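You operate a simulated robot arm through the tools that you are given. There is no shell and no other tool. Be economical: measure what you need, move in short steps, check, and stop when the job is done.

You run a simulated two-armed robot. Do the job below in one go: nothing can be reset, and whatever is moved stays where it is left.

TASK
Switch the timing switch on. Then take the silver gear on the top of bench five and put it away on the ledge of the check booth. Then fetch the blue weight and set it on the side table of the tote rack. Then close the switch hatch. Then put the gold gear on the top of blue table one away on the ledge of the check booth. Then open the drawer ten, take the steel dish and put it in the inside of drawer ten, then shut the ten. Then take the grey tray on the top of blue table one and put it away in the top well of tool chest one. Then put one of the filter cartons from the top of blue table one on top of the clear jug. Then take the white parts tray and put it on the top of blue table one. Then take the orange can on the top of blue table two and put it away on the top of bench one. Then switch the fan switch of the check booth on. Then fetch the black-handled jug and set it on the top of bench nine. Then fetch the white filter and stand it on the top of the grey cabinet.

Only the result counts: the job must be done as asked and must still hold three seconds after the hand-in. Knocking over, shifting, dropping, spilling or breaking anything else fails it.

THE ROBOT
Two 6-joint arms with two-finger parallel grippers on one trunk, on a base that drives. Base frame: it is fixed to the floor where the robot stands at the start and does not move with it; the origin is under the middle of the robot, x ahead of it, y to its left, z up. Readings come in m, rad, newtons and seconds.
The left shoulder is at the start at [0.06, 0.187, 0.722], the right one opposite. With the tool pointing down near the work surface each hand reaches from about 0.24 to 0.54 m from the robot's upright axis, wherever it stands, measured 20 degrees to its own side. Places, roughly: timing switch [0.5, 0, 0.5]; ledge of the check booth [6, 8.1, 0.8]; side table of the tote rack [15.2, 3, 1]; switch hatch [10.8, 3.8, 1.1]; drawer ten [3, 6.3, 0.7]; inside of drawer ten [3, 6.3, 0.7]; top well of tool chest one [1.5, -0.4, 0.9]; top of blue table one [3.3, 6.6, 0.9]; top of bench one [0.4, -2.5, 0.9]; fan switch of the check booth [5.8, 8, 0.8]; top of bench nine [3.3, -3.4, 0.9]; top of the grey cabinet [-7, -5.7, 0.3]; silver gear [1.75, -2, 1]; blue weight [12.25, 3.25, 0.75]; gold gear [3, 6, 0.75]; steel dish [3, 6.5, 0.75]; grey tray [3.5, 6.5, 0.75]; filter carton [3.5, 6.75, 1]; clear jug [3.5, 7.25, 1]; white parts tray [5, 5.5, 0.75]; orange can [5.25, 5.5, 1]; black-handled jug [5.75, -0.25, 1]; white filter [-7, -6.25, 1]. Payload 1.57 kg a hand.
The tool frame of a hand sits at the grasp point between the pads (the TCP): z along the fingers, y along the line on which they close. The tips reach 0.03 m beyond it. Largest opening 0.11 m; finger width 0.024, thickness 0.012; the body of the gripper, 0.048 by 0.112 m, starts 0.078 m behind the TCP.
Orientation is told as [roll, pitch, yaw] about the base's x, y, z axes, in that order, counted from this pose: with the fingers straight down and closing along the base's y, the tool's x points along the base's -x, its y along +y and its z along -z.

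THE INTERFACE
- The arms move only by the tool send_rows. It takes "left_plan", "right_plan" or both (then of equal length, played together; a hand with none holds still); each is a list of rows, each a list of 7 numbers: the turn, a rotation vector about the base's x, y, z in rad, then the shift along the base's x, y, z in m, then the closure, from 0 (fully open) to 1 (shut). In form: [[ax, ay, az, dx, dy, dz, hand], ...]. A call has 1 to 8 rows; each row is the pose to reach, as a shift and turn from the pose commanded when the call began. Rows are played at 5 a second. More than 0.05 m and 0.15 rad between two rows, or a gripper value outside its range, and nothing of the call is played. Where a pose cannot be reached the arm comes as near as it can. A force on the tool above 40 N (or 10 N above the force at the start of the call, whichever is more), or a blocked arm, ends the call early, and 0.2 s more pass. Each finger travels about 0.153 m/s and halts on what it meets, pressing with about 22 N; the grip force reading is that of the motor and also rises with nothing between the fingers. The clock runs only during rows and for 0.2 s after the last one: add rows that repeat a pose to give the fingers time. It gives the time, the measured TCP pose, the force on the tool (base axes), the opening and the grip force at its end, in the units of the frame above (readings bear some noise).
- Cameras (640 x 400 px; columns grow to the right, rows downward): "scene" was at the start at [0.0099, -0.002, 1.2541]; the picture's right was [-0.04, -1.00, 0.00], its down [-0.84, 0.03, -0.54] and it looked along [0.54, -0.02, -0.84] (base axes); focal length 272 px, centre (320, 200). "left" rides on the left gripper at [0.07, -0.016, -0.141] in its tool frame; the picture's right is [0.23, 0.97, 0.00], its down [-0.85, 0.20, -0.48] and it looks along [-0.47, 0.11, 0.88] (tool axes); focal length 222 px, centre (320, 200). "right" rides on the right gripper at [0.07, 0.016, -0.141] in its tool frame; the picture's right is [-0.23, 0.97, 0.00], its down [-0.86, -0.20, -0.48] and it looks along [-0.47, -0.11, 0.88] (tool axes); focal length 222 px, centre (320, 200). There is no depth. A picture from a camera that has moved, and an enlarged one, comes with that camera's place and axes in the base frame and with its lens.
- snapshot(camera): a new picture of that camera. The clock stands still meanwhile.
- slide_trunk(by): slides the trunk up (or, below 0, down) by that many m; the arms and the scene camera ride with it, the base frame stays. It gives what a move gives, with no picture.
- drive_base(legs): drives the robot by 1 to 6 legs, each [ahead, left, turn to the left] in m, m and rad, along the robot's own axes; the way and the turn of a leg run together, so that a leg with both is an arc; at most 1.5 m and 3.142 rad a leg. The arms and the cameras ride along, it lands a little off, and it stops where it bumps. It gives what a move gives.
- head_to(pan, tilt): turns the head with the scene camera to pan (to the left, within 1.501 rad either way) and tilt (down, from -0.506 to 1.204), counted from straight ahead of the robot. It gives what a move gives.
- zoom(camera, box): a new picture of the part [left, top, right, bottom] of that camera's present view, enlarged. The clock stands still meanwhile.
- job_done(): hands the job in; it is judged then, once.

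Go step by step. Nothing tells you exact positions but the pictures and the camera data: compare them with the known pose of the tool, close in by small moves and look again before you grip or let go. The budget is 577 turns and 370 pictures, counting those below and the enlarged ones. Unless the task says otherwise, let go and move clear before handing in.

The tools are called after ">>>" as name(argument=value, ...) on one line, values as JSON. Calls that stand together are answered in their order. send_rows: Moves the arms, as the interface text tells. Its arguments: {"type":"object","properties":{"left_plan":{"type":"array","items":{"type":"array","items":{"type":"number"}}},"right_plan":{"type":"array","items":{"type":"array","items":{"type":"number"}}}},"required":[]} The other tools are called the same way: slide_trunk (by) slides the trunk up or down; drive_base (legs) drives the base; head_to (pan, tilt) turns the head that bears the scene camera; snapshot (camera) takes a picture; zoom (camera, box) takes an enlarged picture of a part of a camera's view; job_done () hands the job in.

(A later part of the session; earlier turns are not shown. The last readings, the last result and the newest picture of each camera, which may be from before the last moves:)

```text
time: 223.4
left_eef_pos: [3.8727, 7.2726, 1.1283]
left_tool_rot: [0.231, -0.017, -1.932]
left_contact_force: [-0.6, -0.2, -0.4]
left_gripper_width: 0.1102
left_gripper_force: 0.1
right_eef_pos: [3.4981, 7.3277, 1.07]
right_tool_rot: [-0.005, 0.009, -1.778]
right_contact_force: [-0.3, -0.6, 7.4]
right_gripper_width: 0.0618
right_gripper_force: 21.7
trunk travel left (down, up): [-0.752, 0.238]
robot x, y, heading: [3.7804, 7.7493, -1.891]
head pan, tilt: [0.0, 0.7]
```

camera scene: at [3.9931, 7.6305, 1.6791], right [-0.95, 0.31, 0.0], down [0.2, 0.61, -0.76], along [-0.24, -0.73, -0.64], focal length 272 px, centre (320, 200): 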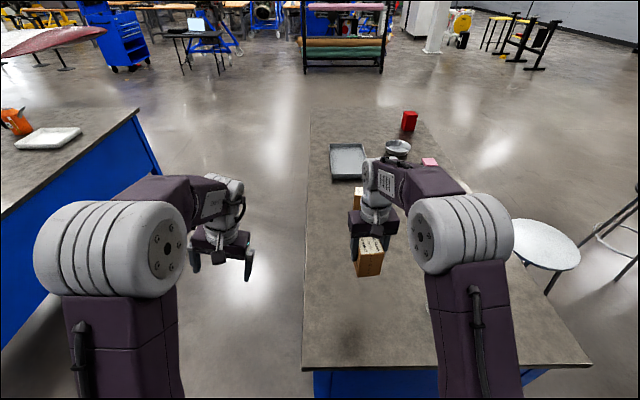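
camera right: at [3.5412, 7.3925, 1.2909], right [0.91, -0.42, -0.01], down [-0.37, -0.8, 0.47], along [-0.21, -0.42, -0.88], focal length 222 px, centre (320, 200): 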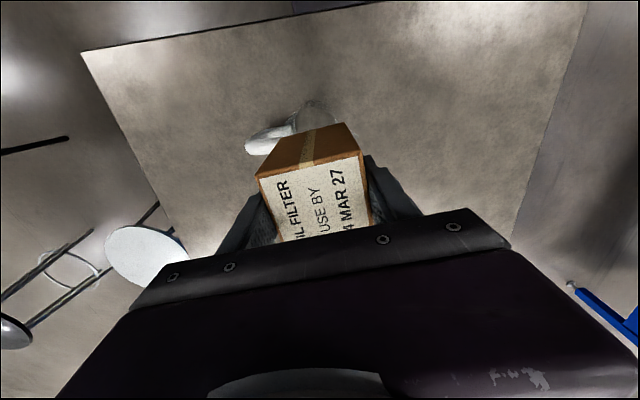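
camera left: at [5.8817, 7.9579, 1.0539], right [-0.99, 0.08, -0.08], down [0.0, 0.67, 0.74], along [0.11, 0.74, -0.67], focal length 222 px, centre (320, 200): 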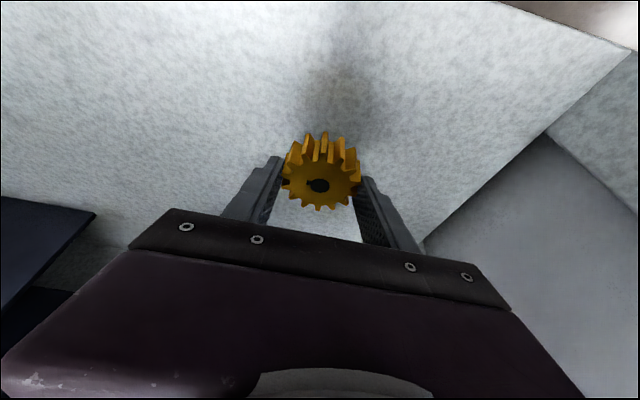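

Contact with the rim (force rose). I look before letting go.

>>> zoom(camera="scene", box=[340, 250, 400, 298])

>>> zoom(camera="right", box=[200, 60, 440, 210])

```text
8.33 times, centred on (370, 274) of scene
camera zoom: at [3.7721, 7.7259, 1.6793], right [-0.95, 0.31, 0.0], down [0.2, 0.61, -0.77], along [-0.24, -0.73, -0.64], focal length 2264 px, centre (-97, -417)
```

zoom: 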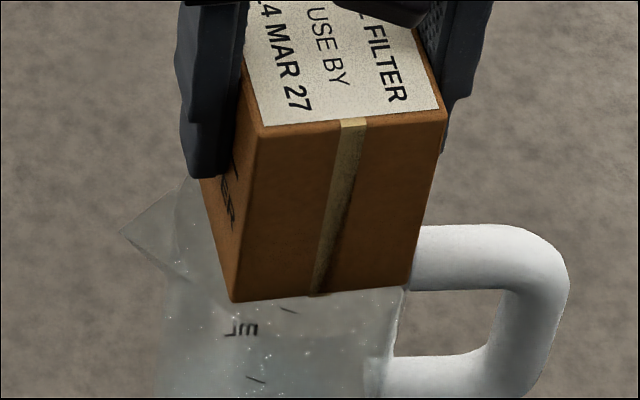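

```text
2.67 times, centred on (320, 135) of right
camera zoom: at [3.5284, 7.3925, 1.2108], right [0.91, -0.42, -0.01], down [-0.37, -0.8, 0.47], along [-0.21, -0.43, -0.88], focal length 592 px, centre (320, 373)
```

zoom: 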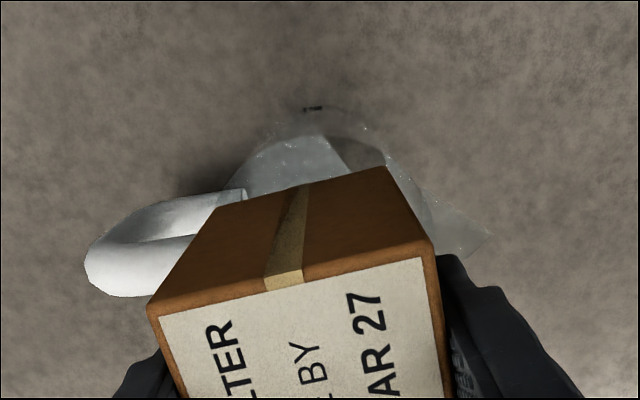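

>>> send_rows(right_plan=[[0, 0, 0, 0, 0, 0.0015, 0.6], [0, 0, 0, 0, 0, 0.0015, 0.45], [0, 0, 0, 0, 0, 0.0015, 0.4], [0, 0, 0, 0, 0, 0.0015, 0.3], [0, 0, 0, 0, 0, 0.0015, 0.15], [0, 0, 0, 0, 0, 0.0015, 0.0], [0, 0, 0, 0, 0, 0.0015, 0.0]])

>>> zoom(camera="scene", box=[320, 230, 420, 310])

```text
time: 225.0
left_eef_pos: [3.874, 7.2722, 1.1273]
left_tool_rot: [0.231, -0.017, -1.934]
left_contact_force: [-0.4, -0.4, -0.2]
left_gripper_width: 0.1102
left_gripper_force: 0.0
right_eef_pos: [3.4977, 7.328, 1.0696]
right_tool_rot: [-0.004, 0.009, -1.78]
right_contact_force: [-0.1, -0.3, -0.7]
right_gripper_width: 0.1099
right_gripper_force: 0.1
trunk travel left (down, up): [-0.752, 0.238]
robot x, y, heading: [3.7816, 7.7462, -1.889]
head pan, tilt: [0.0, 0.7]
```

```text
5.00 times, centred on (370, 270) of scene
camera zoom: at [3.7718, 7.7253, 1.6791], right [-0.95, 0.31, 0.0], down [0.2, 0.61, -0.76], along [-0.24, -0.73, -0.64], focal length 1358 px, centre (70, -150)
```

zoom: 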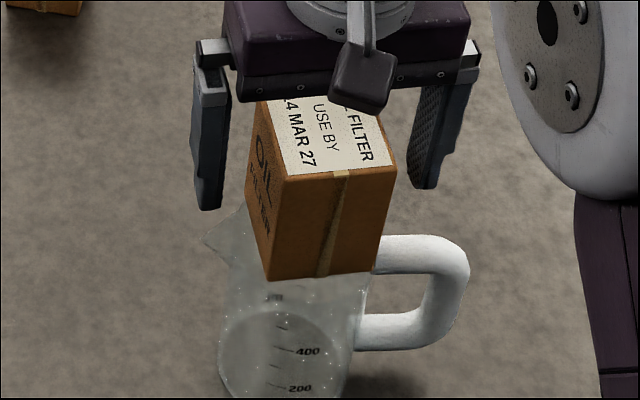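

Carton is standing on the jug. I raise straight up and then back away.

>>> send_rows(right_plan=[[0, 0, 0, 0, 0, 0.03, 0], [0, 0, 0, 0, 0, 0.07, 0], [0, 0, 0, 0, 0, 0.12, 0], [0, 0, 0, 0, 0, 0.16, 0]])

>>> snapshot(camera="scene")

```text
time: 226.0
left_eef_pos: [3.8739, 7.2731, 1.1287]
left_tool_rot: [0.23, -0.018, -1.933]
left_contact_force: [0.3, -0.1, 0.2]
left_gripper_width: 0.1099
left_gripper_force: 0.0
right_eef_pos: [3.4987, 7.3307, 1.2332]
right_tool_rot: [-0.005, 0.01, -1.778]
right_contact_force: [-0.4, -0.3, 0.2]
right_gripper_width: 0.1099
right_gripper_force: 0.0
trunk travel left (down, up): [-0.752, 0.238]
robot x, y, heading: [3.7796, 7.7471, -1.887]
head pan, tilt: [0.0, 0.7]
```

```text
280 pictures are left
camera scene: at [3.7721, 7.7257, 1.6791], right [-0.95, 0.31, 0.0], down [0.2, 0.61, -0.77], along [-0.24, -0.73, -0.64], focal length 272 px, centre (320, 200)
```

scene: 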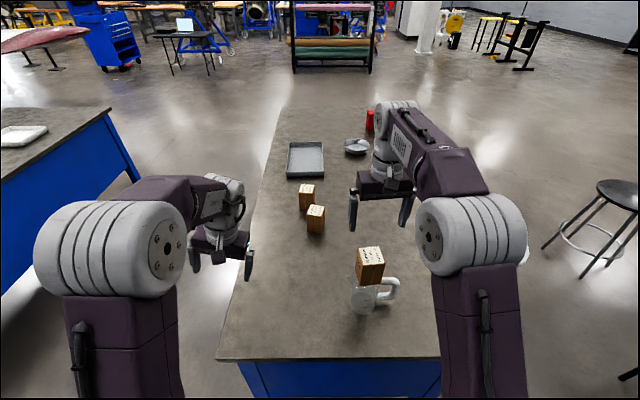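

Carton stands on the jug. Next the dish and drawer ten, which should be on the table's left side; I drive back round by the right side to the front-left corner.

>>> drive_base(legs=[[-0.25, 0, 0.02], [0, 0.93, 0], [1.5, 0, 0], [1.5, 0, 0], [0.2, -1.0, 0], [0, -1.2, 0]])

>>> drive_base(legs=[[0, 0, 1.571], [0, 0, 0.9]])

>>> snapshot(camera="scene")

```text
time: 256.8
left_eef_pos: [1.7725, 4.8824, 1.1276]
left_tool_rot: [0.23, -0.016, -1.937]
left_contact_force: [0.4, 0.2, 0.1]
left_gripper_width: 0.11
left_gripper_force: 0.0
right_eef_pos: [1.3983, 4.9394, 1.2325]
right_tool_rot: [-0.004, 0.01, -1.784]
right_contact_force: [-0.3, 0.4, -0.3]
right_gripper_width: 0.11
right_gripper_force: 0.0
trunk travel left (down, up): [-0.752, 0.238]
robot x, y, heading: [1.6775, 5.3577, -1.887]
head pan, tilt: [0.0, 0.7]
```

```text
time: 263.4
left_eef_pos: [1.899, 5.7923, 1.1275]
left_tool_rot: [0.23, -0.017, 0.545]
left_contact_force: [-0.5, -0.9, -0.5]
left_gripper_width: 0.1103
left_gripper_force: 0.1
right_eef_pos: [2.1599, 5.5149, 1.2324]
right_tool_rot: [-0.006, 0.01, 0.7]
right_contact_force: [0.6, -0.5, 0.6]
right_gripper_width: 0.1101
right_gripper_force: 0.0
trunk travel left (down, up): [-0.752, 0.238]
robot x, y, heading: [1.684, 5.359, 0.593]
head pan, tilt: [0.0, 0.7]
```

```text
279 pictures are left
camera scene: at [1.7007, 5.3726, 1.6791], right [0.56, -0.83, 0.0], down [-0.54, -0.36, -0.76], along [0.64, 0.43, -0.64], focal length 272 px, centre (320, 200)
```

scene: 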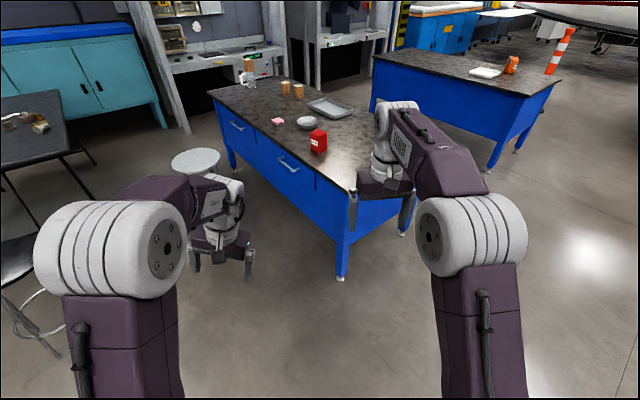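

>>> zoom(camera="scene", box=[200, 70, 380, 220])

```text
2.67 times, centred on (290, 145) of scene
camera zoom: at [1.7007, 5.3726, 1.6791], right [0.56, -0.83, 0.0], down [-0.54, -0.36, -0.76], along [0.64, 0.43, -0.64], focal length 724 px, centre (400, 347)
```

zoom: 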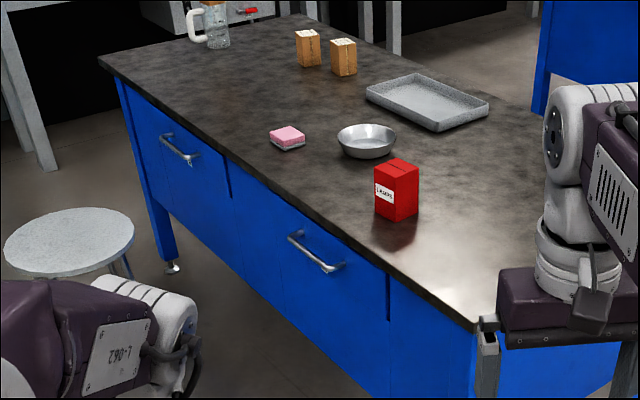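

Drawer ten is the near drawer on this side (handle at about [2.80, 6.35, 0.75]); the dish is at about [3.17, 6.46]. I move up to the table's left side, facing it.

>>> drive_base(legs=[[0, 0, -0.887], [0.1, 1.32, 0]])

>>> send_rows(left_plan=[[0, 0, 0, 0.03, 0.01, 0.03, 0], [0, 0, 0, 0.06, 0.01, 0.06, 0], [0, 0, 0, 0.06, 0.01, 0.06, 0]])

>>> snapshot(camera="scene")

```text
time: 272.2
left_eef_pos: [2.6323, 6.6803, 1.1273]
left_tool_rot: [0.229, -0.018, -0.339]
left_contact_force: [0.2, -0.8, 0.9]
left_gripper_width: 0.1101
left_gripper_force: 0.0
right_eef_pos: [2.5847, 6.3029, 1.232]
right_tool_rot: [-0.004, 0.012, -0.182]
right_contact_force: [1.4, -0.1, -0.4]
right_gripper_width: 0.1101
right_gripper_force: 0.2
trunk travel left (down, up): [-0.752, 0.238]
robot x, y, heading: [2.1615, 6.5736, -0.293]
head pan, tilt: [0.0, 0.7]
```

```text
time: 273.1
left_eef_pos: [2.6315, 6.6806, 1.1277]
left_tool_rot: [0.231, -0.017, -0.339]
left_contact_force: [0.8, 0.8, -0.7]
left_gripper_width: 0.11
left_gripper_force: 0.1
left hand out of reach, approached as far as the arm can: row 1, 2, 3
right_eef_pos: [2.5846, 6.3038, 1.2323]
right_tool_rot: [-0.004, 0.011, -0.182]
right_contact_force: [0.1, 0.6, -0.4]
right_gripper_width: 0.1101
right_gripper_force: 0.0
trunk travel left (down, up): [-0.752, 0.238]
robot x, y, heading: [2.1575, 6.573, -0.288]
head pan, tilt: [0.0, 0.7]
```

```text
277 pictures are left
camera scene: at [2.1821, 6.5685, 1.6791], right [-0.29, -0.96, 0.0], down [-0.62, 0.19, -0.76], along [0.73, -0.22, -0.64], focal length 272 px, centre (320, 200)
```

scene: 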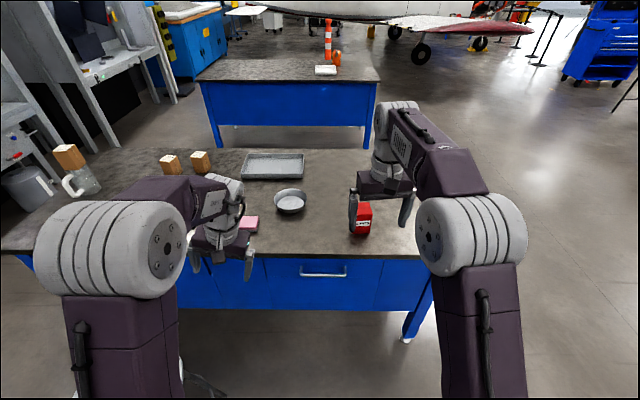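

>>> send_rows(left_plan=[[0, 0, 0, 0, 0, -0.04, 0], [0, 0, 0, 0.03, 0, -0.06, 0], [0, 0, 0, 0.06, -0.02, -0.06, 0]])

```text
time: 273.9
left_eef_pos: [2.6921, 6.6612, 1.0669]
left_tool_rot: [0.229, -0.016, -0.338]
left_contact_force: [-0.3, 0.1, 0.4]
left_gripper_width: 0.1099
left_gripper_force: 0.1
right_eef_pos: [2.5851, 6.303, 1.2324]
right_tool_rot: [-0.006, 0.011, -0.183]
right_contact_force: [0.4, 0.4, 0.6]
right_gripper_width: 0.1097
right_gripper_force: 0.1
trunk travel left (down, up): [-0.752, 0.238]
robot x, y, heading: [2.1567, 6.5776, -0.291]
head pan, tilt: [0.0, 0.7]
```

>>> send_rows(left_plan=[[-0.105, 0.045, 0.024, 0, 0, 0, 0], [-0.211, 0.091, 0.048, 0, 0, 0, 0], [-0.211, 0.091, 0.048, 0, 0, 0, 0]])

>>> zoom(camera="scene", box=[220, 140, 420, 300])

```text
time: 274.6
left_eef_pos: [2.6916, 6.6617, 1.0679]
left_tool_rot: [0.231, -0.017, -0.339]
left_contact_force: [-0.1, -0.4, 0.2]
left_gripper_width: 0.1101
left_gripper_force: 0.1
left hand out of reach, approached as far as the arm can: row 1, 2, 3
right_eef_pos: [2.5841, 6.3025, 1.232]
right_tool_rot: [-0.006, 0.01, -0.184]
right_contact_force: [0.1, -0.1, -0.9]
right_gripper_width: 0.1101
right_gripper_force: 0.0
trunk travel left (down, up): [-0.752, 0.238]
robot x, y, heading: [2.1556, 6.5733, -0.291]
head pan, tilt: [0.0, 0.7]
```

```text
2.50 times, centred on (320, 220) of scene
camera zoom: at [2.1817, 6.5684, 1.6791], right [-0.29, -0.96, 0.0], down [-0.62, 0.19, -0.77], along [0.73, -0.22, -0.64], focal length 679 px, centre (320, 150)
```

zoom: 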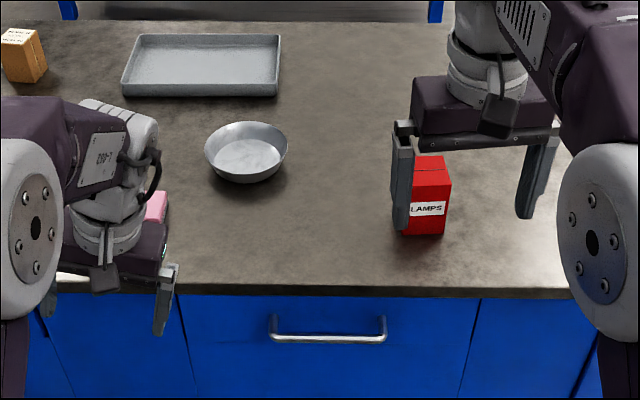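

The left wrist sits in an awkward branch. I unwind it by tilting forward again and returning along the original path.

>>> send_rows(left_plan=[[-0.04, -0.134, 0, 0.02, -0.006, 0, 0], [-0.08, -0.268, 0, 0.04, -0.012, 0, 0], [-0.12, -0.402, 0, 0.06, -0.018, 0, 0], [-0.16, -0.536, 0, 0.08, -0.024, 0, 0], [-0.2, -0.67, 0, 0.1, -0.03, 0, 0], [-0.24, -0.804, 0, 0.12, -0.036, 0, 0], [-0.28, -0.938, 0, 0.135, -0.04, 0, 0], [-0.32, -1.072, 0, 0.14, -0.042, 0, 0]])

>>> snapshot(camera="scene")

```text
time: 276.4
left_eef_pos: [2.8307, 6.6204, 1.0675]
left_tool_rot: [0.332, -1.134, -0.403]
left_contact_force: [-1.2, -0.6, 0.4]
left_gripper_width: 0.1102
left_gripper_force: 0.1
left hand out of reach, approached as far as the arm can: row 5
right_eef_pos: [2.5847, 6.3039, 1.232]
right_tool_rot: [-0.005, 0.01, -0.184]
right_contact_force: [-0.4, 0.0, 0.4]
right_gripper_width: 0.1102
right_gripper_force: 0.0
trunk travel left (down, up): [-0.752, 0.238]
robot x, y, heading: [2.1585, 6.5741, -0.293]
head pan, tilt: [0.0, 0.7]
```

```text
275 pictures are left
camera scene: at [2.1823, 6.5683, 1.6791], right [-0.29, -0.96, 0.0], down [-0.62, 0.19, -0.76], along [0.73, -0.22, -0.64], focal length 272 px, centre (320, 200)
```

scene: 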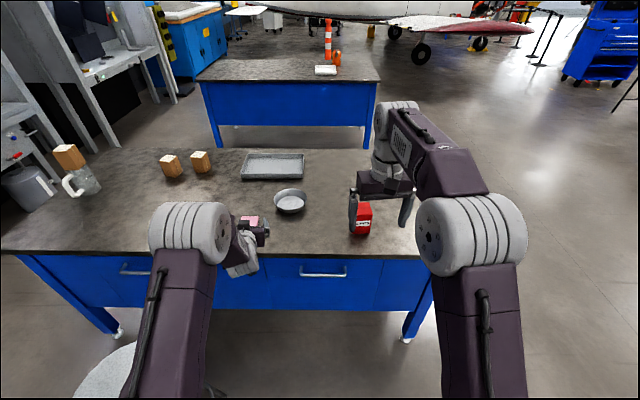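

>>> send_rows(left_plan=[[-0.067, 0.02, -0.094, 0, 0, 0, 0], [-0.134, 0.04, -0.188, 0, 0, 0, 0], [-0.134, 0.04, -0.188, 0, 0, 0, 0]])

```text
time: 277.2
left_eef_pos: [2.8306, 6.6188, 1.0684]
left_tool_rot: [-0.002, -1.141, -0.291]
left_contact_force: [0.2, -0.4, 0.0]
left_gripper_width: 0.11
left_gripper_force: 0.2
right_eef_pos: [2.5844, 6.3017, 1.2325]
right_tool_rot: [-0.006, 0.01, -0.183]
right_contact_force: [0.4, 0.8, 0.7]
right_gripper_width: 0.1099
right_gripper_force: 0.1
trunk travel left (down, up): [-0.752, 0.238]
robot x, y, heading: [2.1571, 6.5798, -0.292]
head pan, tilt: [0.0, 0.7]
```

>>> send_rows(left_plan=[[0.04, 0.134, 0, -0.01, 0.003, 0.01, 0], [0.08, 0.268, 0, -0.02, 0.006, 0.02, 0], [0.12, 0.402, 0, -0.035, 0.01, 0.03, 0], [0.16, 0.536, 0, -0.055, 0.015, 0.04, 0], [0.2, 0.67, 0, -0.08, 0.02, 0.05, 0], [0.24, 0.804, 0, -0.11, 0.03, 0.05, 0], [0.28, 0.938, 0, -0.14, 0.04, 0.05, 0], [0.325, 1.09, 0, -0.17, 0.05, 0.05, 0]])

```text
refused: row 8 steps farther than a row can; nothing moved
```

>>> send_rows(left_plan=[[0.04, 0.134, 0, -0.01, 0.003, 0.01, 0], [0.08, 0.268, 0, -0.02, 0.006, 0.02, 0], [0.12, 0.402, 0, -0.035, 0.01, 0.03, 0], [0.16, 0.536, 0, -0.055, 0.015, 0.04, 0], [0.2, 0.67, 0, -0.08, 0.02, 0.05, 0], [0.24, 0.804, 0, -0.11, 0.03, 0.05, 0], [0.28, 0.938, 0, -0.14, 0.04, 0.05, 0], [0.32, 1.072, 0, -0.17, 0.05, 0.05, 0]])

```text
time: 279.1
left_eef_pos: [2.653, 6.688, 1.0748]
left_tool_rot: [-0.116, -0.191, -0.289]
left_contact_force: [0.6, -0.2, -0.4]
left_gripper_width: 0.1098
left_gripper_force: 0.1
left hand out of reach, approached as far as the arm can: row 3, 4, 5, 6, 7, 8
right_eef_pos: [2.5855, 6.3047, 1.2311]
right_tool_rot: [-0.006, 0.011, -0.182]
right_contact_force: [0.6, 0.7, 0.3]
right_gripper_width: 0.11
right_gripper_force: 0.1
trunk travel left (down, up): [-0.752, 0.238]
robot x, y, heading: [2.1589, 6.5722, -0.29]
head pan, tilt: [0.0, 0.7]
```

>>> send_rows(left_plan=[[0.083, 0.075, 0, 0, 0, -0.01, 0], [0.166, 0.15, 0, 0, 0, -0.02, 0], [0.166, 0.15, 0, 0, 0, -0.02, 0]])

>>> snapshot(camera="scene")

```text
time: 279.9
left_eef_pos: [2.6465, 6.6923, 1.0564]
left_tool_rot: [-0.116, -0.166, -0.29]
left_contact_force: [-0.6, 0.1, -0.7]
left_gripper_width: 0.1101
left_gripper_force: 0.1
left hand out of reach, approached as far as the arm can: row 1, 2, 3
right_eef_pos: [2.5852, 6.3042, 1.232]
right_tool_rot: [-0.004, 0.01, -0.184]
right_contact_force: [-0.1, -0.1, -0.1]
right_gripper_width: 0.11
right_gripper_force: 0.0
trunk travel left (down, up): [-0.752, 0.238]
robot x, y, heading: [2.1555, 6.5728, -0.29]
head pan, tilt: [0.0, 0.7]
```

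```text
274 pictures are left
camera scene: at [2.1821, 6.5684, 1.6791], right [-0.29, -0.96, 0.0], down [-0.62, 0.19, -0.76], along [0.73, -0.22, -0.64], focal length 272 px, centre (320, 200)
```

scene: 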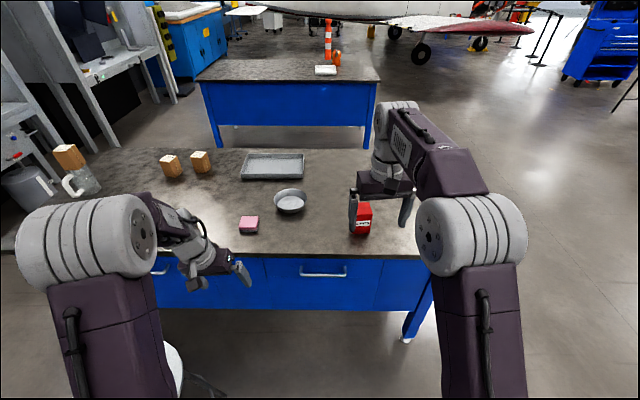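

>>> send_rows(left_plan=[[0, 0, 0.15, 0, 0, 0, 0], [0, 0, 0.3, 0, 0, 0, 0], [0, 0, 0.3, 0, 0, 0, 0]])

>>> zoom(camera="scene", box=[0, 160, 320, 360])

```text
time: 280.6
left_eef_pos: [2.6432, 6.6943, 1.052]
left_tool_rot: [-0.133, -0.17, -0.041]
left_contact_force: [-0.1, 0.2, -0.3]
left_gripper_width: 0.1099
left_gripper_force: 0.0
left hand out of reach, approached as far as the arm can: row 2, 3
right_eef_pos: [2.585, 6.3047, 1.2337]
right_tool_rot: [-0.003, 0.01, -0.183]
right_contact_force: [-0.3, 0.8, -0.1]
right_gripper_width: 0.1102
right_gripper_force: 0.1
trunk travel left (down, up): [-0.752, 0.238]
robot x, y, heading: [2.1617, 6.5763, -0.295]
head pan, tilt: [0.0, 0.7]
```

```text
2.00 times, centred on (160, 260) of scene
camera zoom: at [2.1824, 6.5683, 1.6791], right [-0.29, -0.96, 0.0], down [-0.62, 0.19, -0.76], along [0.73, -0.22, -0.64], focal length 543 px, centre (640, 80)
```

zoom: 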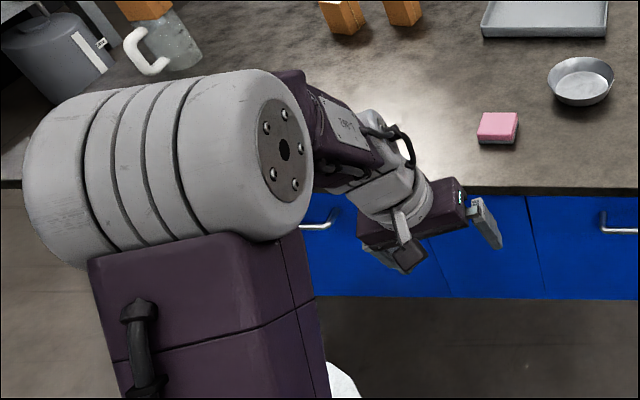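

The left forearm has flipped over its wrist singularity (its other side shows). I tilt it forward again, then circle the tool around the forearm axis to bring it back.

>>> send_rows(left_plan=[[-0.04, -0.134, 0, 0.03, -0.011, 0.003, 0], [-0.08, -0.268, 0, 0.06, -0.022, 0.006, 0], [-0.12, -0.402, 0, 0.09, -0.033, 0.009, 0], [-0.16, -0.536, 0, 0.12, -0.044, 0.012, 0], [-0.2, -0.67, 0, 0.145, -0.055, 0.015, 0], [-0.24, -0.804, 0, 0.17, -0.065, 0.016, 0], [-0.28, -0.938, 0, 0.187, -0.074, 0.016, 0], [-0.28, -0.938, 0, 0.187, -0.074, 0.016, 0]])

```text
time: 282.4
left_eef_pos: [2.8294, 6.6213, 1.0684]
left_tool_rot: [-0.592, -1.095, 0.264]
left_contact_force: [0.9, 0.5, 0.2]
left_gripper_width: 0.1101
left_gripper_force: 0.1
right_eef_pos: [2.5845, 6.3031, 1.2319]
right_tool_rot: [-0.004, 0.01, -0.183]
right_contact_force: [0.0, 0.7, 0.0]
right_gripper_width: 0.1102
right_gripper_force: 0.0
trunk travel left (down, up): [-0.752, 0.238]
robot x, y, heading: [2.1565, 6.5741, -0.287]
head pan, tilt: [0.0, 0.7]
```

>>> send_rows(left_plan=[[0.122, -0.06, -0.013, 0, 0, 0, 0], [0.244, -0.12, -0.026, 0, 0, 0, 0], [0.244, -0.12, -0.026, 0, 0, 0, 0]])

>>> send_rows(left_plan=[[-0.0856, 0.0541, -0.0975, -0.0116, -0.0253, -0.0039, 0], [-0.142, 0.1525, -0.18, -0.0288, -0.0445, -0.0149, 0], [-0.1617, 0.28, -0.235, -0.049, -0.0548, -0.0314, 0], [-0.141, 0.4176, -0.2545, -0.069, -0.054, -0.051, 0], [-0.083, 0.544, -0.235, -0.0864, -0.0436, -0.0704, 0], [0.0034, 0.64, -0.18, -0.0978, -0.0239, -0.087, 0], [0.105, 0.691, -0.0975, -0.1017, 0.0016, -0.098, 0], [0.206, 0.69, 0, -0.0975, 0.029, -0.102, 0]])

>>> snapshot(camera="scene")

```text
time: 283.2
left_eef_pos: [2.8313, 6.6215, 1.0669]
left_tool_rot: [0.027, -1.21, -0.331]
left_contact_force: [-0.3, 0.4, 0.8]
left_gripper_width: 0.1101
left_gripper_force: 0.0
right_eef_pos: [2.5855, 6.3041, 1.2326]
right_tool_rot: [-0.006, 0.01, -0.182]
right_contact_force: [0.7, 0.8, 0.4]
right_gripper_width: 0.1099
right_gripper_force: 0.0
trunk travel left (down, up): [-0.752, 0.238]
robot x, y, heading: [2.1609, 6.5768, -0.29]
head pan, tilt: [0.0, 0.7]
```

```text
time: 285.1
left_eef_pos: [2.7329, 6.6511, 0.9653]
left_tool_rot: [-0.001, -0.489, -0.305]
left_contact_force: [0.3, -0.1, -0.4]
left_gripper_width: 0.1099
left_gripper_force: 0.1
right_eef_pos: [2.5845, 6.3043, 1.2317]
right_tool_rot: [-0.006, 0.011, -0.184]
right_contact_force: [-0.2, -0.4, 0.4]
right_gripper_width: 0.1101
right_gripper_force: 0.2
trunk travel left (down, up): [-0.752, 0.238]
robot x, y, heading: [2.1553, 6.5759, -0.293]
head pan, tilt: [0.0, 0.7]
```

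```text
272 pictures are left
camera scene: at [2.1821, 6.5681, 1.6791], right [-0.29, -0.96, 0.0], down [-0.62, 0.19, -0.76], along [0.73, -0.22, -0.64], focal length 272 px, centre (320, 200)
```

scene: 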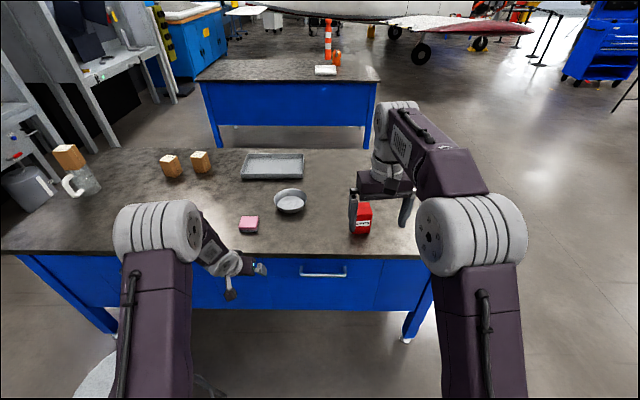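

>>> send_rows(left_plan=[[0.04, 0.134, 0, -0.02, 0.006, 0.025, 0], [0.08, 0.268, 0, -0.05, 0.015, 0.05, 0], [0.12, 0.402, 0, -0.075, 0.022, 0.075, 0], [0.14, 0.468, 0.01, -0.096, 0.029, 0.1, 0], [0.14, 0.468, 0.01, -0.096, 0.029, 0.1, 0]])

>>> snapshot(camera="scene")

```text
time: 286.2
left_eef_pos: [2.6072, 6.6865, 1.0146]
left_tool_rot: [-0.11, -0.088, -0.29]
left_contact_force: [-0.4, -0.1, -0.4]
left_gripper_width: 0.1097
left_gripper_force: 0.1
left hand out of reach, approached as far as the arm can: row 1, 2, 3, 4, 5
right_eef_pos: [2.5839, 6.3045, 1.2318]
right_tool_rot: [-0.006, 0.011, -0.183]
right_contact_force: [0.3, 0.0, 0.1]
right_gripper_width: 0.1103
right_gripper_force: 0.0
trunk travel left (down, up): [-0.752, 0.238]
robot x, y, heading: [2.1589, 6.5757, -0.289]
head pan, tilt: [0.0, 0.7]
```

```text
271 pictures are left
camera scene: at [2.182, 6.5681, 1.6791], right [-0.29, -0.96, 0.0], down [-0.62, 0.19, -0.76], along [0.73, -0.22, -0.64], focal length 272 px, centre (320, 200)
```

scene: 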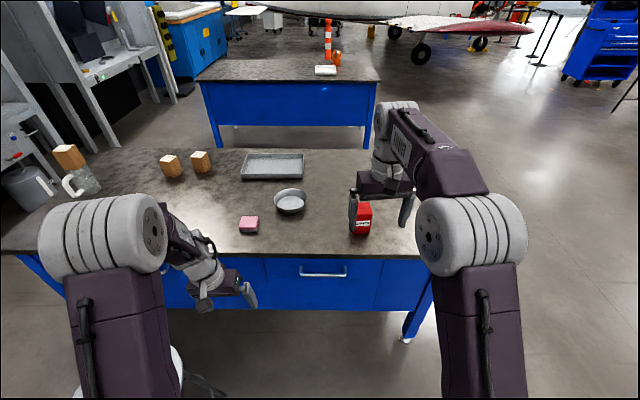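

>>> zoom(camera="scene", box=[100, 180, 280, 320])

>>> zoom(camera="scene", box=[340, 90, 520, 230])

```text
2.86 times, centred on (190, 250) of scene
camera zoom: at [2.182, 6.5681, 1.6791], right [-0.29, -0.96, 0.0], down [-0.62, 0.19, -0.76], along [0.73, -0.22, -0.64], focal length 776 px, centre (691, 57)
```

zoom: 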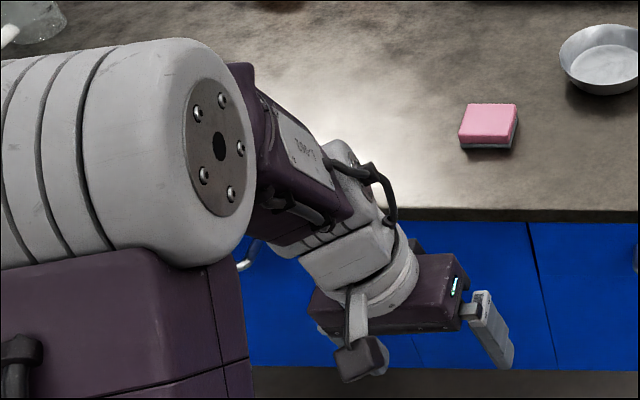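

```text
2.86 times, centred on (430, 160) of scene
camera zoom: at [2.182, 6.5681, 1.6791], right [-0.29, -0.96, 0.0], down [-0.62, 0.19, -0.76], along [0.73, -0.22, -0.64], focal length 776 px, centre (6, 314)
```

zoom: 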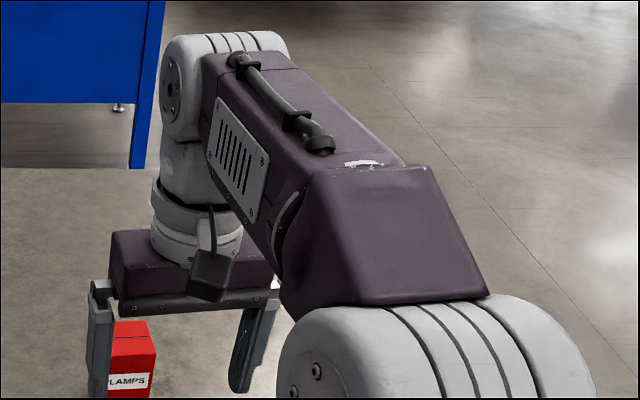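

>>> send_rows(left_plan=[[-0.0406, -0.136, 0, 0.038, -0.0114, 0.008, 0], [-0.0812, -0.272, 0, 0.0766, -0.0228, 0.016, 0], [-0.122, -0.408, 0, 0.115, -0.0342, 0.024, 0], [-0.162, -0.544, 0, 0.153, -0.0456, 0.032, 0], [-0.203, -0.68, 0, 0.1915, -0.057, 0.04, 0], [-0.244, -0.816, 0, 0.23, -0.0684, 0.048, 0], [-0.284, -0.952, 0, 0.268, -0.08, 0.056, 0], [-0.325, -1.088, 0, 0.306, -0.091, 0.064, 0]])

```text
time: 288.1
left_eef_pos: [2.9166, 6.5951, 1.0771]
left_tool_rot: [-0.107, -1.228, -0.295]
left_contact_force: [0.1, 0.0, 0.2]
left_gripper_width: 0.1099
left_gripper_force: 0.0
right_eef_pos: [2.5868, 6.3038, 1.2312]
right_tool_rot: [-0.005, 0.014, -0.184]
right_contact_force: [0.9, -0.7, -0.9]
right_gripper_width: 0.1102
right_gripper_force: 0.1
trunk travel left (down, up): [-0.752, 0.238]
robot x, y, heading: [2.1594, 6.5733, -0.291]
head pan, tilt: [0.0, 0.7]
```

>>> drive_base(legs=[[-0.2, 0, 0]])

>>> send_rows(left_plan=[[-0.02, -0.067, 0, 0.02, -0.006, 0.02, 0], [-0.04, -0.134, 0, 0.038, -0.011, 0.05, 0], [-0.04, -0.134, 0, 0.038, -0.011, 0.05, 0]])

>>> send_rows(left_plan=[[-0.0813, 0.0409, -0.0961, -0.0096, -0.0246, -0.0023, 0], [-0.1489, 0.1105, -0.187, -0.0229, -0.0465, -0.0092, 0], [-0.1986, 0.2033, -0.2666, -0.0389, -0.0645, -0.0202, 0], [-0.2276, 0.3159, -0.3309, -0.0569, -0.0774, -0.0347, 0], [-0.2343, 0.4402, -0.376, -0.0757, -0.0847, -0.0519, 0], [-0.2183, 0.5702, -0.3993, -0.0944, -0.0857, -0.0708, 0], [-0.1805, 0.6966, -0.3993, -0.1116, -0.0806, -0.09, 0], [-0.1226, 0.8143, -0.376, -0.1267, -0.0694, -0.109, 0]])

>>> send_rows(left_plan=[[0.0737, 0.1, 0.045, -0.0118, 0.0163, -0.0171, 0], [0.1597, 0.1784, 0.1094, -0.0198, 0.037, -0.0316, 0], [0.2522, 0.2289, 0.189, -0.0233, 0.0608, -0.0426, 0], [0.3469, 0.25, 0.2798, -0.0224, 0.0865, -0.0495, 0], [0.4373, 0.2396, 0.376, -0.017, 0.1123, -0.0518, 0]])

>>> snapshot(camera="scene")

```text
time: 289.6
left_eef_pos: [2.7239, 6.6521, 1.0767]
left_tool_rot: [-0.108, -1.223, -0.293]
left_contact_force: [0.0, 0.1, 0.4]
left_gripper_width: 0.1103
left_gripper_force: 0.0
right_eef_pos: [2.3953, 6.3605, 1.2305]
right_tool_rot: [-0.006, 0.011, -0.182]
right_contact_force: [0.1, 0.4, -0.8]
right_gripper_width: 0.1099
right_gripper_force: 0.0
trunk travel left (down, up): [-0.752, 0.238]
robot x, y, heading: [1.9674, 6.6326, -0.29]
head pan, tilt: [0.0, 0.7]
```

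```text
time: 290.4
left_eef_pos: [2.7586, 6.6416, 1.1272]
left_tool_rot: [-0.105, -1.366, -0.295]
left_contact_force: [1.1, -0.7, -0.3]
left_gripper_width: 0.1101
left_gripper_force: 0.1
right_eef_pos: [2.3923, 6.3621, 1.2321]
right_tool_rot: [-0.006, 0.008, -0.184]
right_contact_force: [-0.9, 0.8, 0.4]
right_gripper_width: 0.1099
right_gripper_force: 0.0
trunk travel left (down, up): [-0.752, 0.238]
robot x, y, heading: [1.9676, 6.6296, -0.289]
head pan, tilt: [0.0, 0.7]
```

```text
time: 292.2
left_eef_pos: [2.6325, 6.5724, 1.0191]
left_tool_rot: [-0.657, -0.58, -0.198]
left_contact_force: [-0.2, -0.7, 0.5]
left_gripper_width: 0.11
left_gripper_force: 0.2
right_eef_pos: [2.3917, 6.361, 1.2321]
right_tool_rot: [-0.005, 0.011, -0.184]
right_contact_force: [0.7, 0.1, -0.5]
right_gripper_width: 0.1101
right_gripper_force: 0.0
trunk travel left (down, up): [-0.752, 0.238]
robot x, y, heading: [1.963, 6.6329, -0.294]
head pan, tilt: [0.0, 0.7]
```

```text
time: 293.4
left_eef_pos: [2.6171, 6.686, 0.9674]
left_tool_rot: [-0.206, -0.297, -0.008]
left_contact_force: [-0.1, -0.8, -0.7]
left_gripper_width: 0.1102
left_gripper_force: 0.2
right_eef_pos: [2.393, 6.3619, 1.2326]
right_tool_rot: [-0.005, 0.011, -0.182]
right_contact_force: [-0.3, 0.1, 0.0]
right_gripper_width: 0.1098
right_gripper_force: 0.0
trunk travel left (down, up): [-0.752, 0.238]
robot x, y, heading: [1.9654, 6.6326, -0.289]
head pan, tilt: [0.0, 0.7]
```

```text
268 pictures are left
camera scene: at [1.9902, 6.6259, 1.6791], right [-0.29, -0.96, 0.0], down [-0.62, 0.18, -0.76], along [0.73, -0.22, -0.64], focal length 272 px, centre (320, 200)
```

scene: 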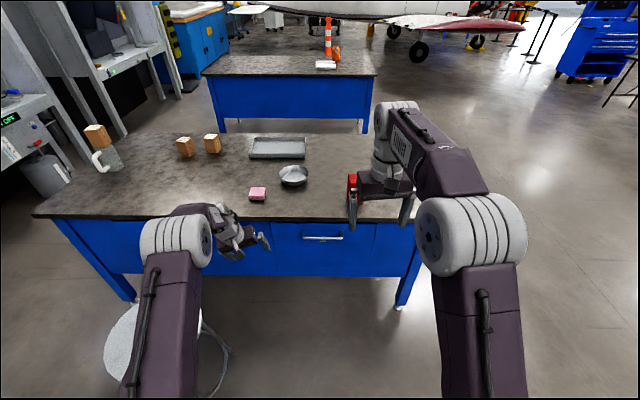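

>>> send_rows(left_plan=[[0.062, 0.066, -0.07, -0.01, 0, 0.01, 0], [0.124, 0.132, -0.141, -0.02, 0, 0.02, 0], [0.186, 0.197, -0.211, -0.03, 0, 0.03, 0], [0.248, 0.263, -0.282, -0.04, 0, 0.04, 0], [0.248, 0.263, -0.282, -0.05, 0, 0.06, 0]])

>>> zoom(camera="scene", box=[100, 180, 280, 320])

```text
time: 294.6
left_eef_pos: [2.5508, 6.6123, 0.9918]
left_tool_rot: [-0.222, -0.064, -0.219]
left_contact_force: [-1.1, -0.1, 0.2]
left_gripper_width: 0.1101
left_gripper_force: 0.1
left hand out of reach, approached as far as the arm can: row 1, 2, 3, 4, 5
right_eef_pos: [2.3933, 6.3618, 1.2298]
right_tool_rot: [-0.004, 0.011, -0.184]
right_contact_force: [0.6, 0.0, -0.3]
right_gripper_width: 0.1102
right_gripper_force: 0.1
trunk travel left (down, up): [-0.752, 0.238]
robot x, y, heading: [1.9661, 6.6329, -0.293]
head pan, tilt: [0.0, 0.7]
```

```text
2.86 times, centred on (190, 250) of scene
camera zoom: at [1.9896, 6.6249, 1.6791], right [-0.29, -0.96, 0.0], down [-0.62, 0.19, -0.77], along [0.73, -0.22, -0.64], focal length 776 px, centre (691, 57)
```

zoom: 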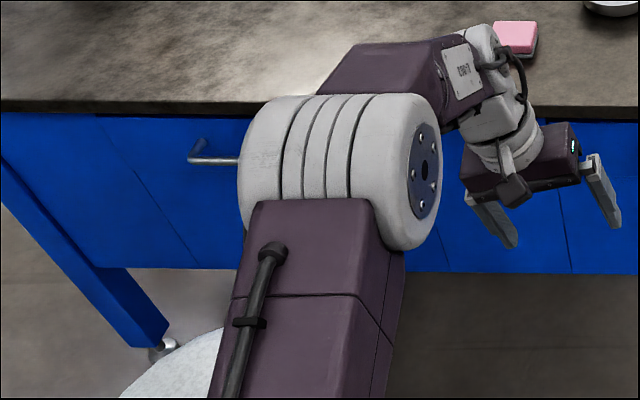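

>>> send_rows(left_plan=[[-0.134, 0.04, 0, 0, -0.02, 0.005, 0], [-0.268, 0.08, 0, 0, -0.04, 0.01, 0], [-0.402, 0.12, 0, 0, -0.06, 0.02, 0]])

>>> snapshot(camera="scene")

```text
time: 295.4
left_eef_pos: [2.521, 6.5487, 1.0008]
left_tool_rot: [-0.639, -0.042, -0.189]
left_contact_force: [0.1, 0.3, 0.2]
left_gripper_width: 0.1098
left_gripper_force: 0.0
left hand out of reach, approached as far as the arm can: row 2, 3
right_eef_pos: [2.3931, 6.3621, 1.2318]
right_tool_rot: [-0.006, 0.009, -0.183]
right_contact_force: [0.0, -0.9, 0.5]
right_gripper_width: 0.11
right_gripper_force: 0.0
trunk travel left (down, up): [-0.752, 0.238]
robot x, y, heading: [1.9657, 6.6307, -0.295]
head pan, tilt: [0.0, 0.7]
```

```text
266 pictures are left
camera scene: at [1.9898, 6.6257, 1.6791], right [-0.29, -0.96, 0.0], down [-0.62, 0.18, -0.77], along [0.73, -0.22, -0.64], focal length 272 px, centre (320, 200)
```

scene: 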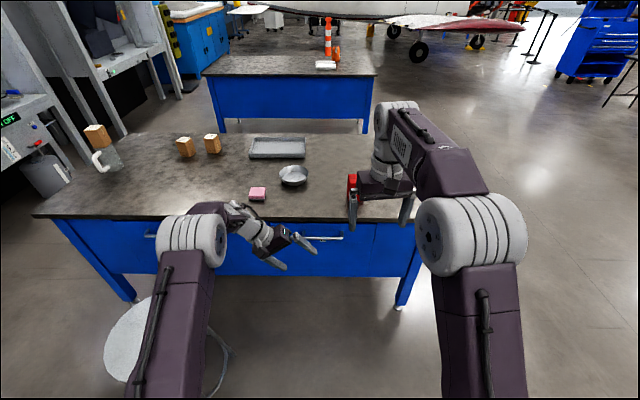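

>>> send_rows(left_plan=[[-0.04, -0.134, 0, 0.0214, -0.0064, 0.0016, 0], [-0.08, -0.268, 0, 0.0423, -0.0126, 0.0062, 0], [-0.12, -0.402, 0, 0.0625, -0.0186, 0.0139, 0], [-0.16, -0.536, 0, 0.0814, -0.0243, 0.0244, 0], [-0.2, -0.67, 0, 0.0988, -0.0295, 0.0376, 0], [-0.24, -0.804, 0, 0.1141, -0.0341, 0.0532, 0], [-0.28, -0.938, 0, 0.1273, -0.038, 0.0709, 0], [-0.32, -1.072, 0, 0.138, -0.0412, 0.0903, 0]])

>>> send_rows(left_plan=[[-0.04, -0.134, 0, 0.008, -0.0024, 0.0207, 0], [-0.08, -0.268, 0, 0.0131, -0.0039, 0.0425, 0], [-0.08, -0.268, 0.06, 0.015, 0.008, 0.0425, 0]])

>>> zoom(camera="scene", box=[100, 150, 340, 330])

```text
time: 297.2
left_eef_pos: [2.6588, 6.509, 1.0908]
left_tool_rot: [-0.844, -1.141, -0.067]
left_contact_force: [0.1, 0.3, 0.3]
left_gripper_width: 0.1101
left_gripper_force: 0.0
right_eef_pos: [2.3934, 6.362, 1.2325]
right_tool_rot: [-0.007, 0.011, -0.183]
right_contact_force: [1.0, -0.4, -0.3]
right_gripper_width: 0.11
right_gripper_force: 0.1
trunk travel left (down, up): [-0.752, 0.238]
robot x, y, heading: [1.9652, 6.6309, -0.29]
head pan, tilt: [0.0, 0.7]
```

```text
time: 298.1
left_eef_pos: [2.6867, 6.5088, 1.1385]
left_tool_rot: [-1.234, -1.395, 0.371]
left_contact_force: [1.0, -0.7, 0.3]
left_gripper_width: 0.1098
left_gripper_force: 0.0
left hand out of reach, approached as far as the arm can: row 2, 3
right_eef_pos: [2.3927, 6.3611, 1.2312]
right_tool_rot: [-0.004, 0.01, -0.184]
right_contact_force: [-0.2, -0.4, -0.1]
right_gripper_width: 0.1101
right_gripper_force: 0.1
trunk travel left (down, up): [-0.752, 0.238]
robot x, y, heading: [1.9677, 6.6333, -0.287]
head pan, tilt: [0.0, 0.7]
```

```text
2.22 times, centred on (220, 240) of scene
camera zoom: at [1.9899, 6.626, 1.6791], right [-0.29, -0.96, 0.0], down [-0.62, 0.18, -0.77], along [0.73, -0.22, -0.64], focal length 604 px, centre (542, 111)
```

zoom: 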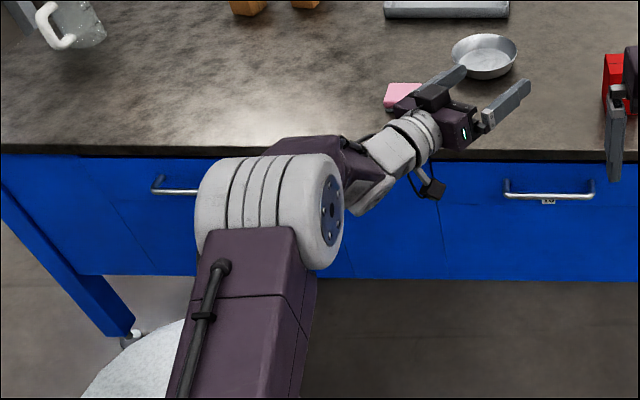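

>>> send_rows(left_plan=[[0, 0, 0.145, 0.0149, 0.0238, -0.01, 0], [0, 0, 0.29, 0.0298, 0.0476, -0.02, 0], [0, 0, 0.435, 0.0447, 0.0714, -0.03, 0], [0, 0, 0.58, 0.0596, 0.0952, -0.04, 0]])

>>> zoom(camera="scene", box=[100, 150, 340, 330])

```text
time: 299.1
left_eef_pos: [2.7467, 6.6032, 1.098]
left_tool_rot: [-1.241, -1.396, 0.959]
left_contact_force: [0.0, -0.5, 0.0]
left_gripper_width: 0.1099
left_gripper_force: 0.1
right_eef_pos: [2.3923, 6.3603, 1.2315]
right_tool_rot: [-0.005, 0.01, -0.184]
right_contact_force: [0.1, 0.1, 0.2]
right_gripper_width: 0.1099
right_gripper_force: 0.2
trunk travel left (down, up): [-0.752, 0.238]
robot x, y, heading: [1.9656, 6.6317, -0.291]
head pan, tilt: [0.0, 0.7]
```

```text
2.22 times, centred on (220, 240) of scene
camera zoom: at [1.9911, 6.6255, 1.6791], right [-0.29, -0.96, 0.0], down [-0.62, 0.19, -0.76], along [0.73, -0.22, -0.64], focal length 604 px, centre (542, 111)
```

zoom: 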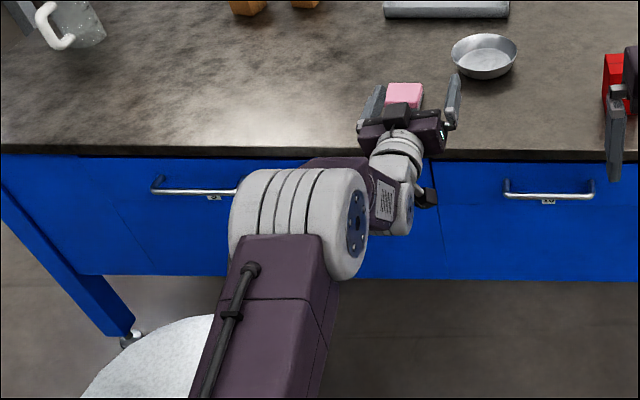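

>>> send_rows(left_plan=[[0.04, 0.134, 0, -0.0067, 0.002, -0.027, 0], [0.08, 0.268, 0, -0.0167, 0.005, -0.053, 0], [0.12, 0.402, 0, -0.03, 0.009, -0.0772, 0], [0.16, 0.536, 0, -0.0466, 0.0139, -0.0994, 0], [0.2, 0.67, 0, -0.0659, 0.0197, -0.1188, 0], [0.24, 0.804, 0, -0.0876, 0.0261, -0.135, 0], [0.28, 0.938, 0, -0.1113, 0.0332, -0.1482, 0], [0.32, 1.072, 0, -0.1365, 0.0408, -0.1576, 0]])

>>> zoom(camera="scene", box=[100, 150, 340, 330])

```text
time: 300.9
left_eef_pos: [2.6076, 6.6439, 0.9394]
left_tool_rot: [-0.067, -0.389, -0.109]
left_contact_force: [0.6, 0.2, 0.5]
left_gripper_width: 0.11
left_gripper_force: 0.0
left hand out of reach, approached as far as the arm can: row 6
right_eef_pos: [2.3928, 6.3622, 1.2317]
right_tool_rot: [-0.005, 0.01, -0.183]
right_contact_force: [-0.1, -0.1, -0.6]
right_gripper_width: 0.1099
right_gripper_force: 0.1
trunk travel left (down, up): [-0.752, 0.238]
robot x, y, heading: [1.9659, 6.6309, -0.296]
head pan, tilt: [0.0, 0.7]
```

```text
2.22 times, centred on (220, 240) of scene
camera zoom: at [1.9902, 6.6259, 1.6791], right [-0.29, -0.96, 0.0], down [-0.62, 0.18, -0.76], along [0.73, -0.22, -0.64], focal length 604 px, centre (542, 111)
```

zoom: 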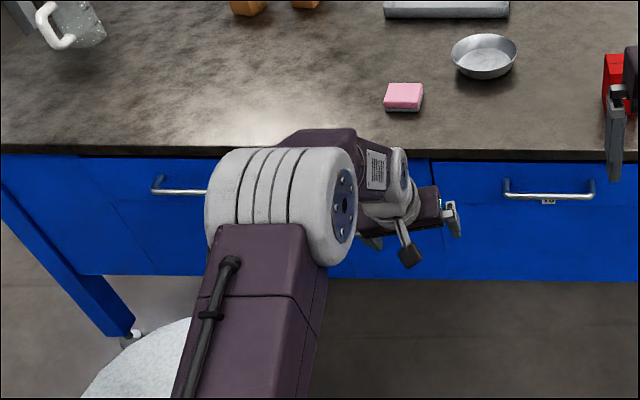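

>>> send_rows(left_plan=[[0.036, 0.092, -0.045, -0.018, 0.005, -0.004, 0], [0.072, 0.184, -0.09, -0.036, 0.01, -0.008, 0], [0.107, 0.276, -0.135, -0.055, 0.016, -0.012, 0], [0.143, 0.368, -0.18, -0.073, 0.022, -0.015, 0], [0.143, 0.368, -0.18, -0.073, 0.022, -0.015, 0]])

>>> zoom(camera="scene", box=[100, 150, 340, 330])

```text
time: 302.1
left_eef_pos: [2.5369, 6.6659, 0.9257]
left_tool_rot: [-0.003, -0.002, -0.305]
left_contact_force: [-0.8, -0.7, 0.1]
left_gripper_width: 0.11
left_gripper_force: 0.0
right_eef_pos: [2.3933, 6.3614, 1.231]
right_tool_rot: [-0.004, 0.012, -0.183]
right_contact_force: [0.7, -0.2, 0.3]
right_gripper_width: 0.1099
right_gripper_force: 0.0
trunk travel left (down, up): [-0.752, 0.238]
robot x, y, heading: [1.9674, 6.6309, -0.291]
head pan, tilt: [0.0, 0.7]
```

```text
2.22 times, centred on (220, 240) of scene
camera zoom: at [1.9903, 6.6258, 1.6791], right [-0.29, -0.96, 0.0], down [-0.62, 0.18, -0.76], along [0.73, -0.22, -0.64], focal length 604 px, centre (542, 111)
```

zoom: 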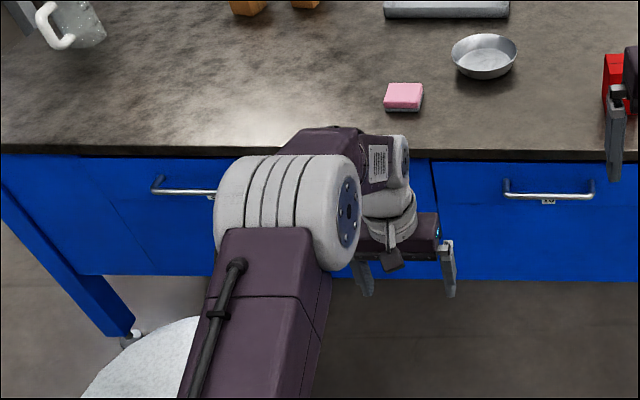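

The left arm is unwound and answers properly again. I bring it to its neutral place.

>>> send_rows(left_plan=[[0, 0, 0, -0.03, 0.01, 0.04, 0], [0, 0, 0, -0.06, 0.02, 0.08, 0], [0, 0, 0, -0.09, 0.03, 0.12, 0], [0, 0, 0, -0.12, 0.035, 0.16, 0], [0, 0, 0, -0.12, 0.035, 0.2, 0]])

>>> drive_base(legs=[[0.3, -0.05, 0]])

>>> snapshot(camera="scene")

```text
refused: row 1 steps farther than a row can; nothing moved
```

```text
time: 304.1
left_eef_pos: [2.8072, 6.5304, 0.9264]
left_tool_rot: [-0.003, -0.003, -0.306]
left_contact_force: [-0.9, 0.1, -0.1]
left_gripper_width: 0.11
left_gripper_force: 0.0
right_eef_pos: [2.6629, 6.2279, 1.2317]
right_tool_rot: [-0.006, 0.009, -0.186]
right_contact_force: [-0.8, 0.1, 0.5]
right_gripper_width: 0.1096
right_gripper_force: 0.0
trunk travel left (down, up): [-0.752, 0.238]
robot x, y, heading: [2.2396, 6.497, -0.296]
head pan, tilt: [0.0, 0.7]
```

```text
261 pictures are left
camera scene: at [2.2597, 6.4926, 1.6791], right [-0.29, -0.96, 0.0], down [-0.62, 0.19, -0.77], along [0.73, -0.22, -0.64], focal length 272 px, centre (320, 200)
```

scene: 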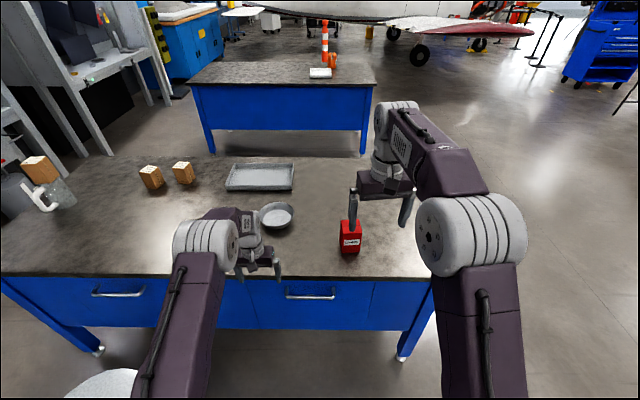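

>>> zoom(camera="scene", box=[220, 180, 380, 310])

```text
3.08 times, centred on (300, 245) of scene
camera zoom: at [2.2597, 6.4926, 1.6791], right [-0.29, -0.96, 0.0], down [-0.62, 0.19, -0.77], along [0.73, -0.22, -0.64], focal length 836 px, centre (382, 62)
```

zoom: 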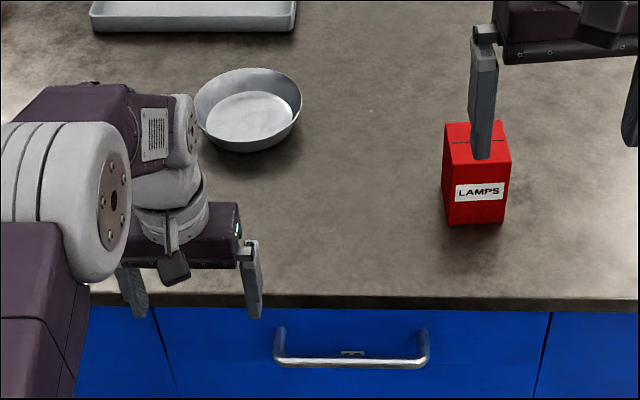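

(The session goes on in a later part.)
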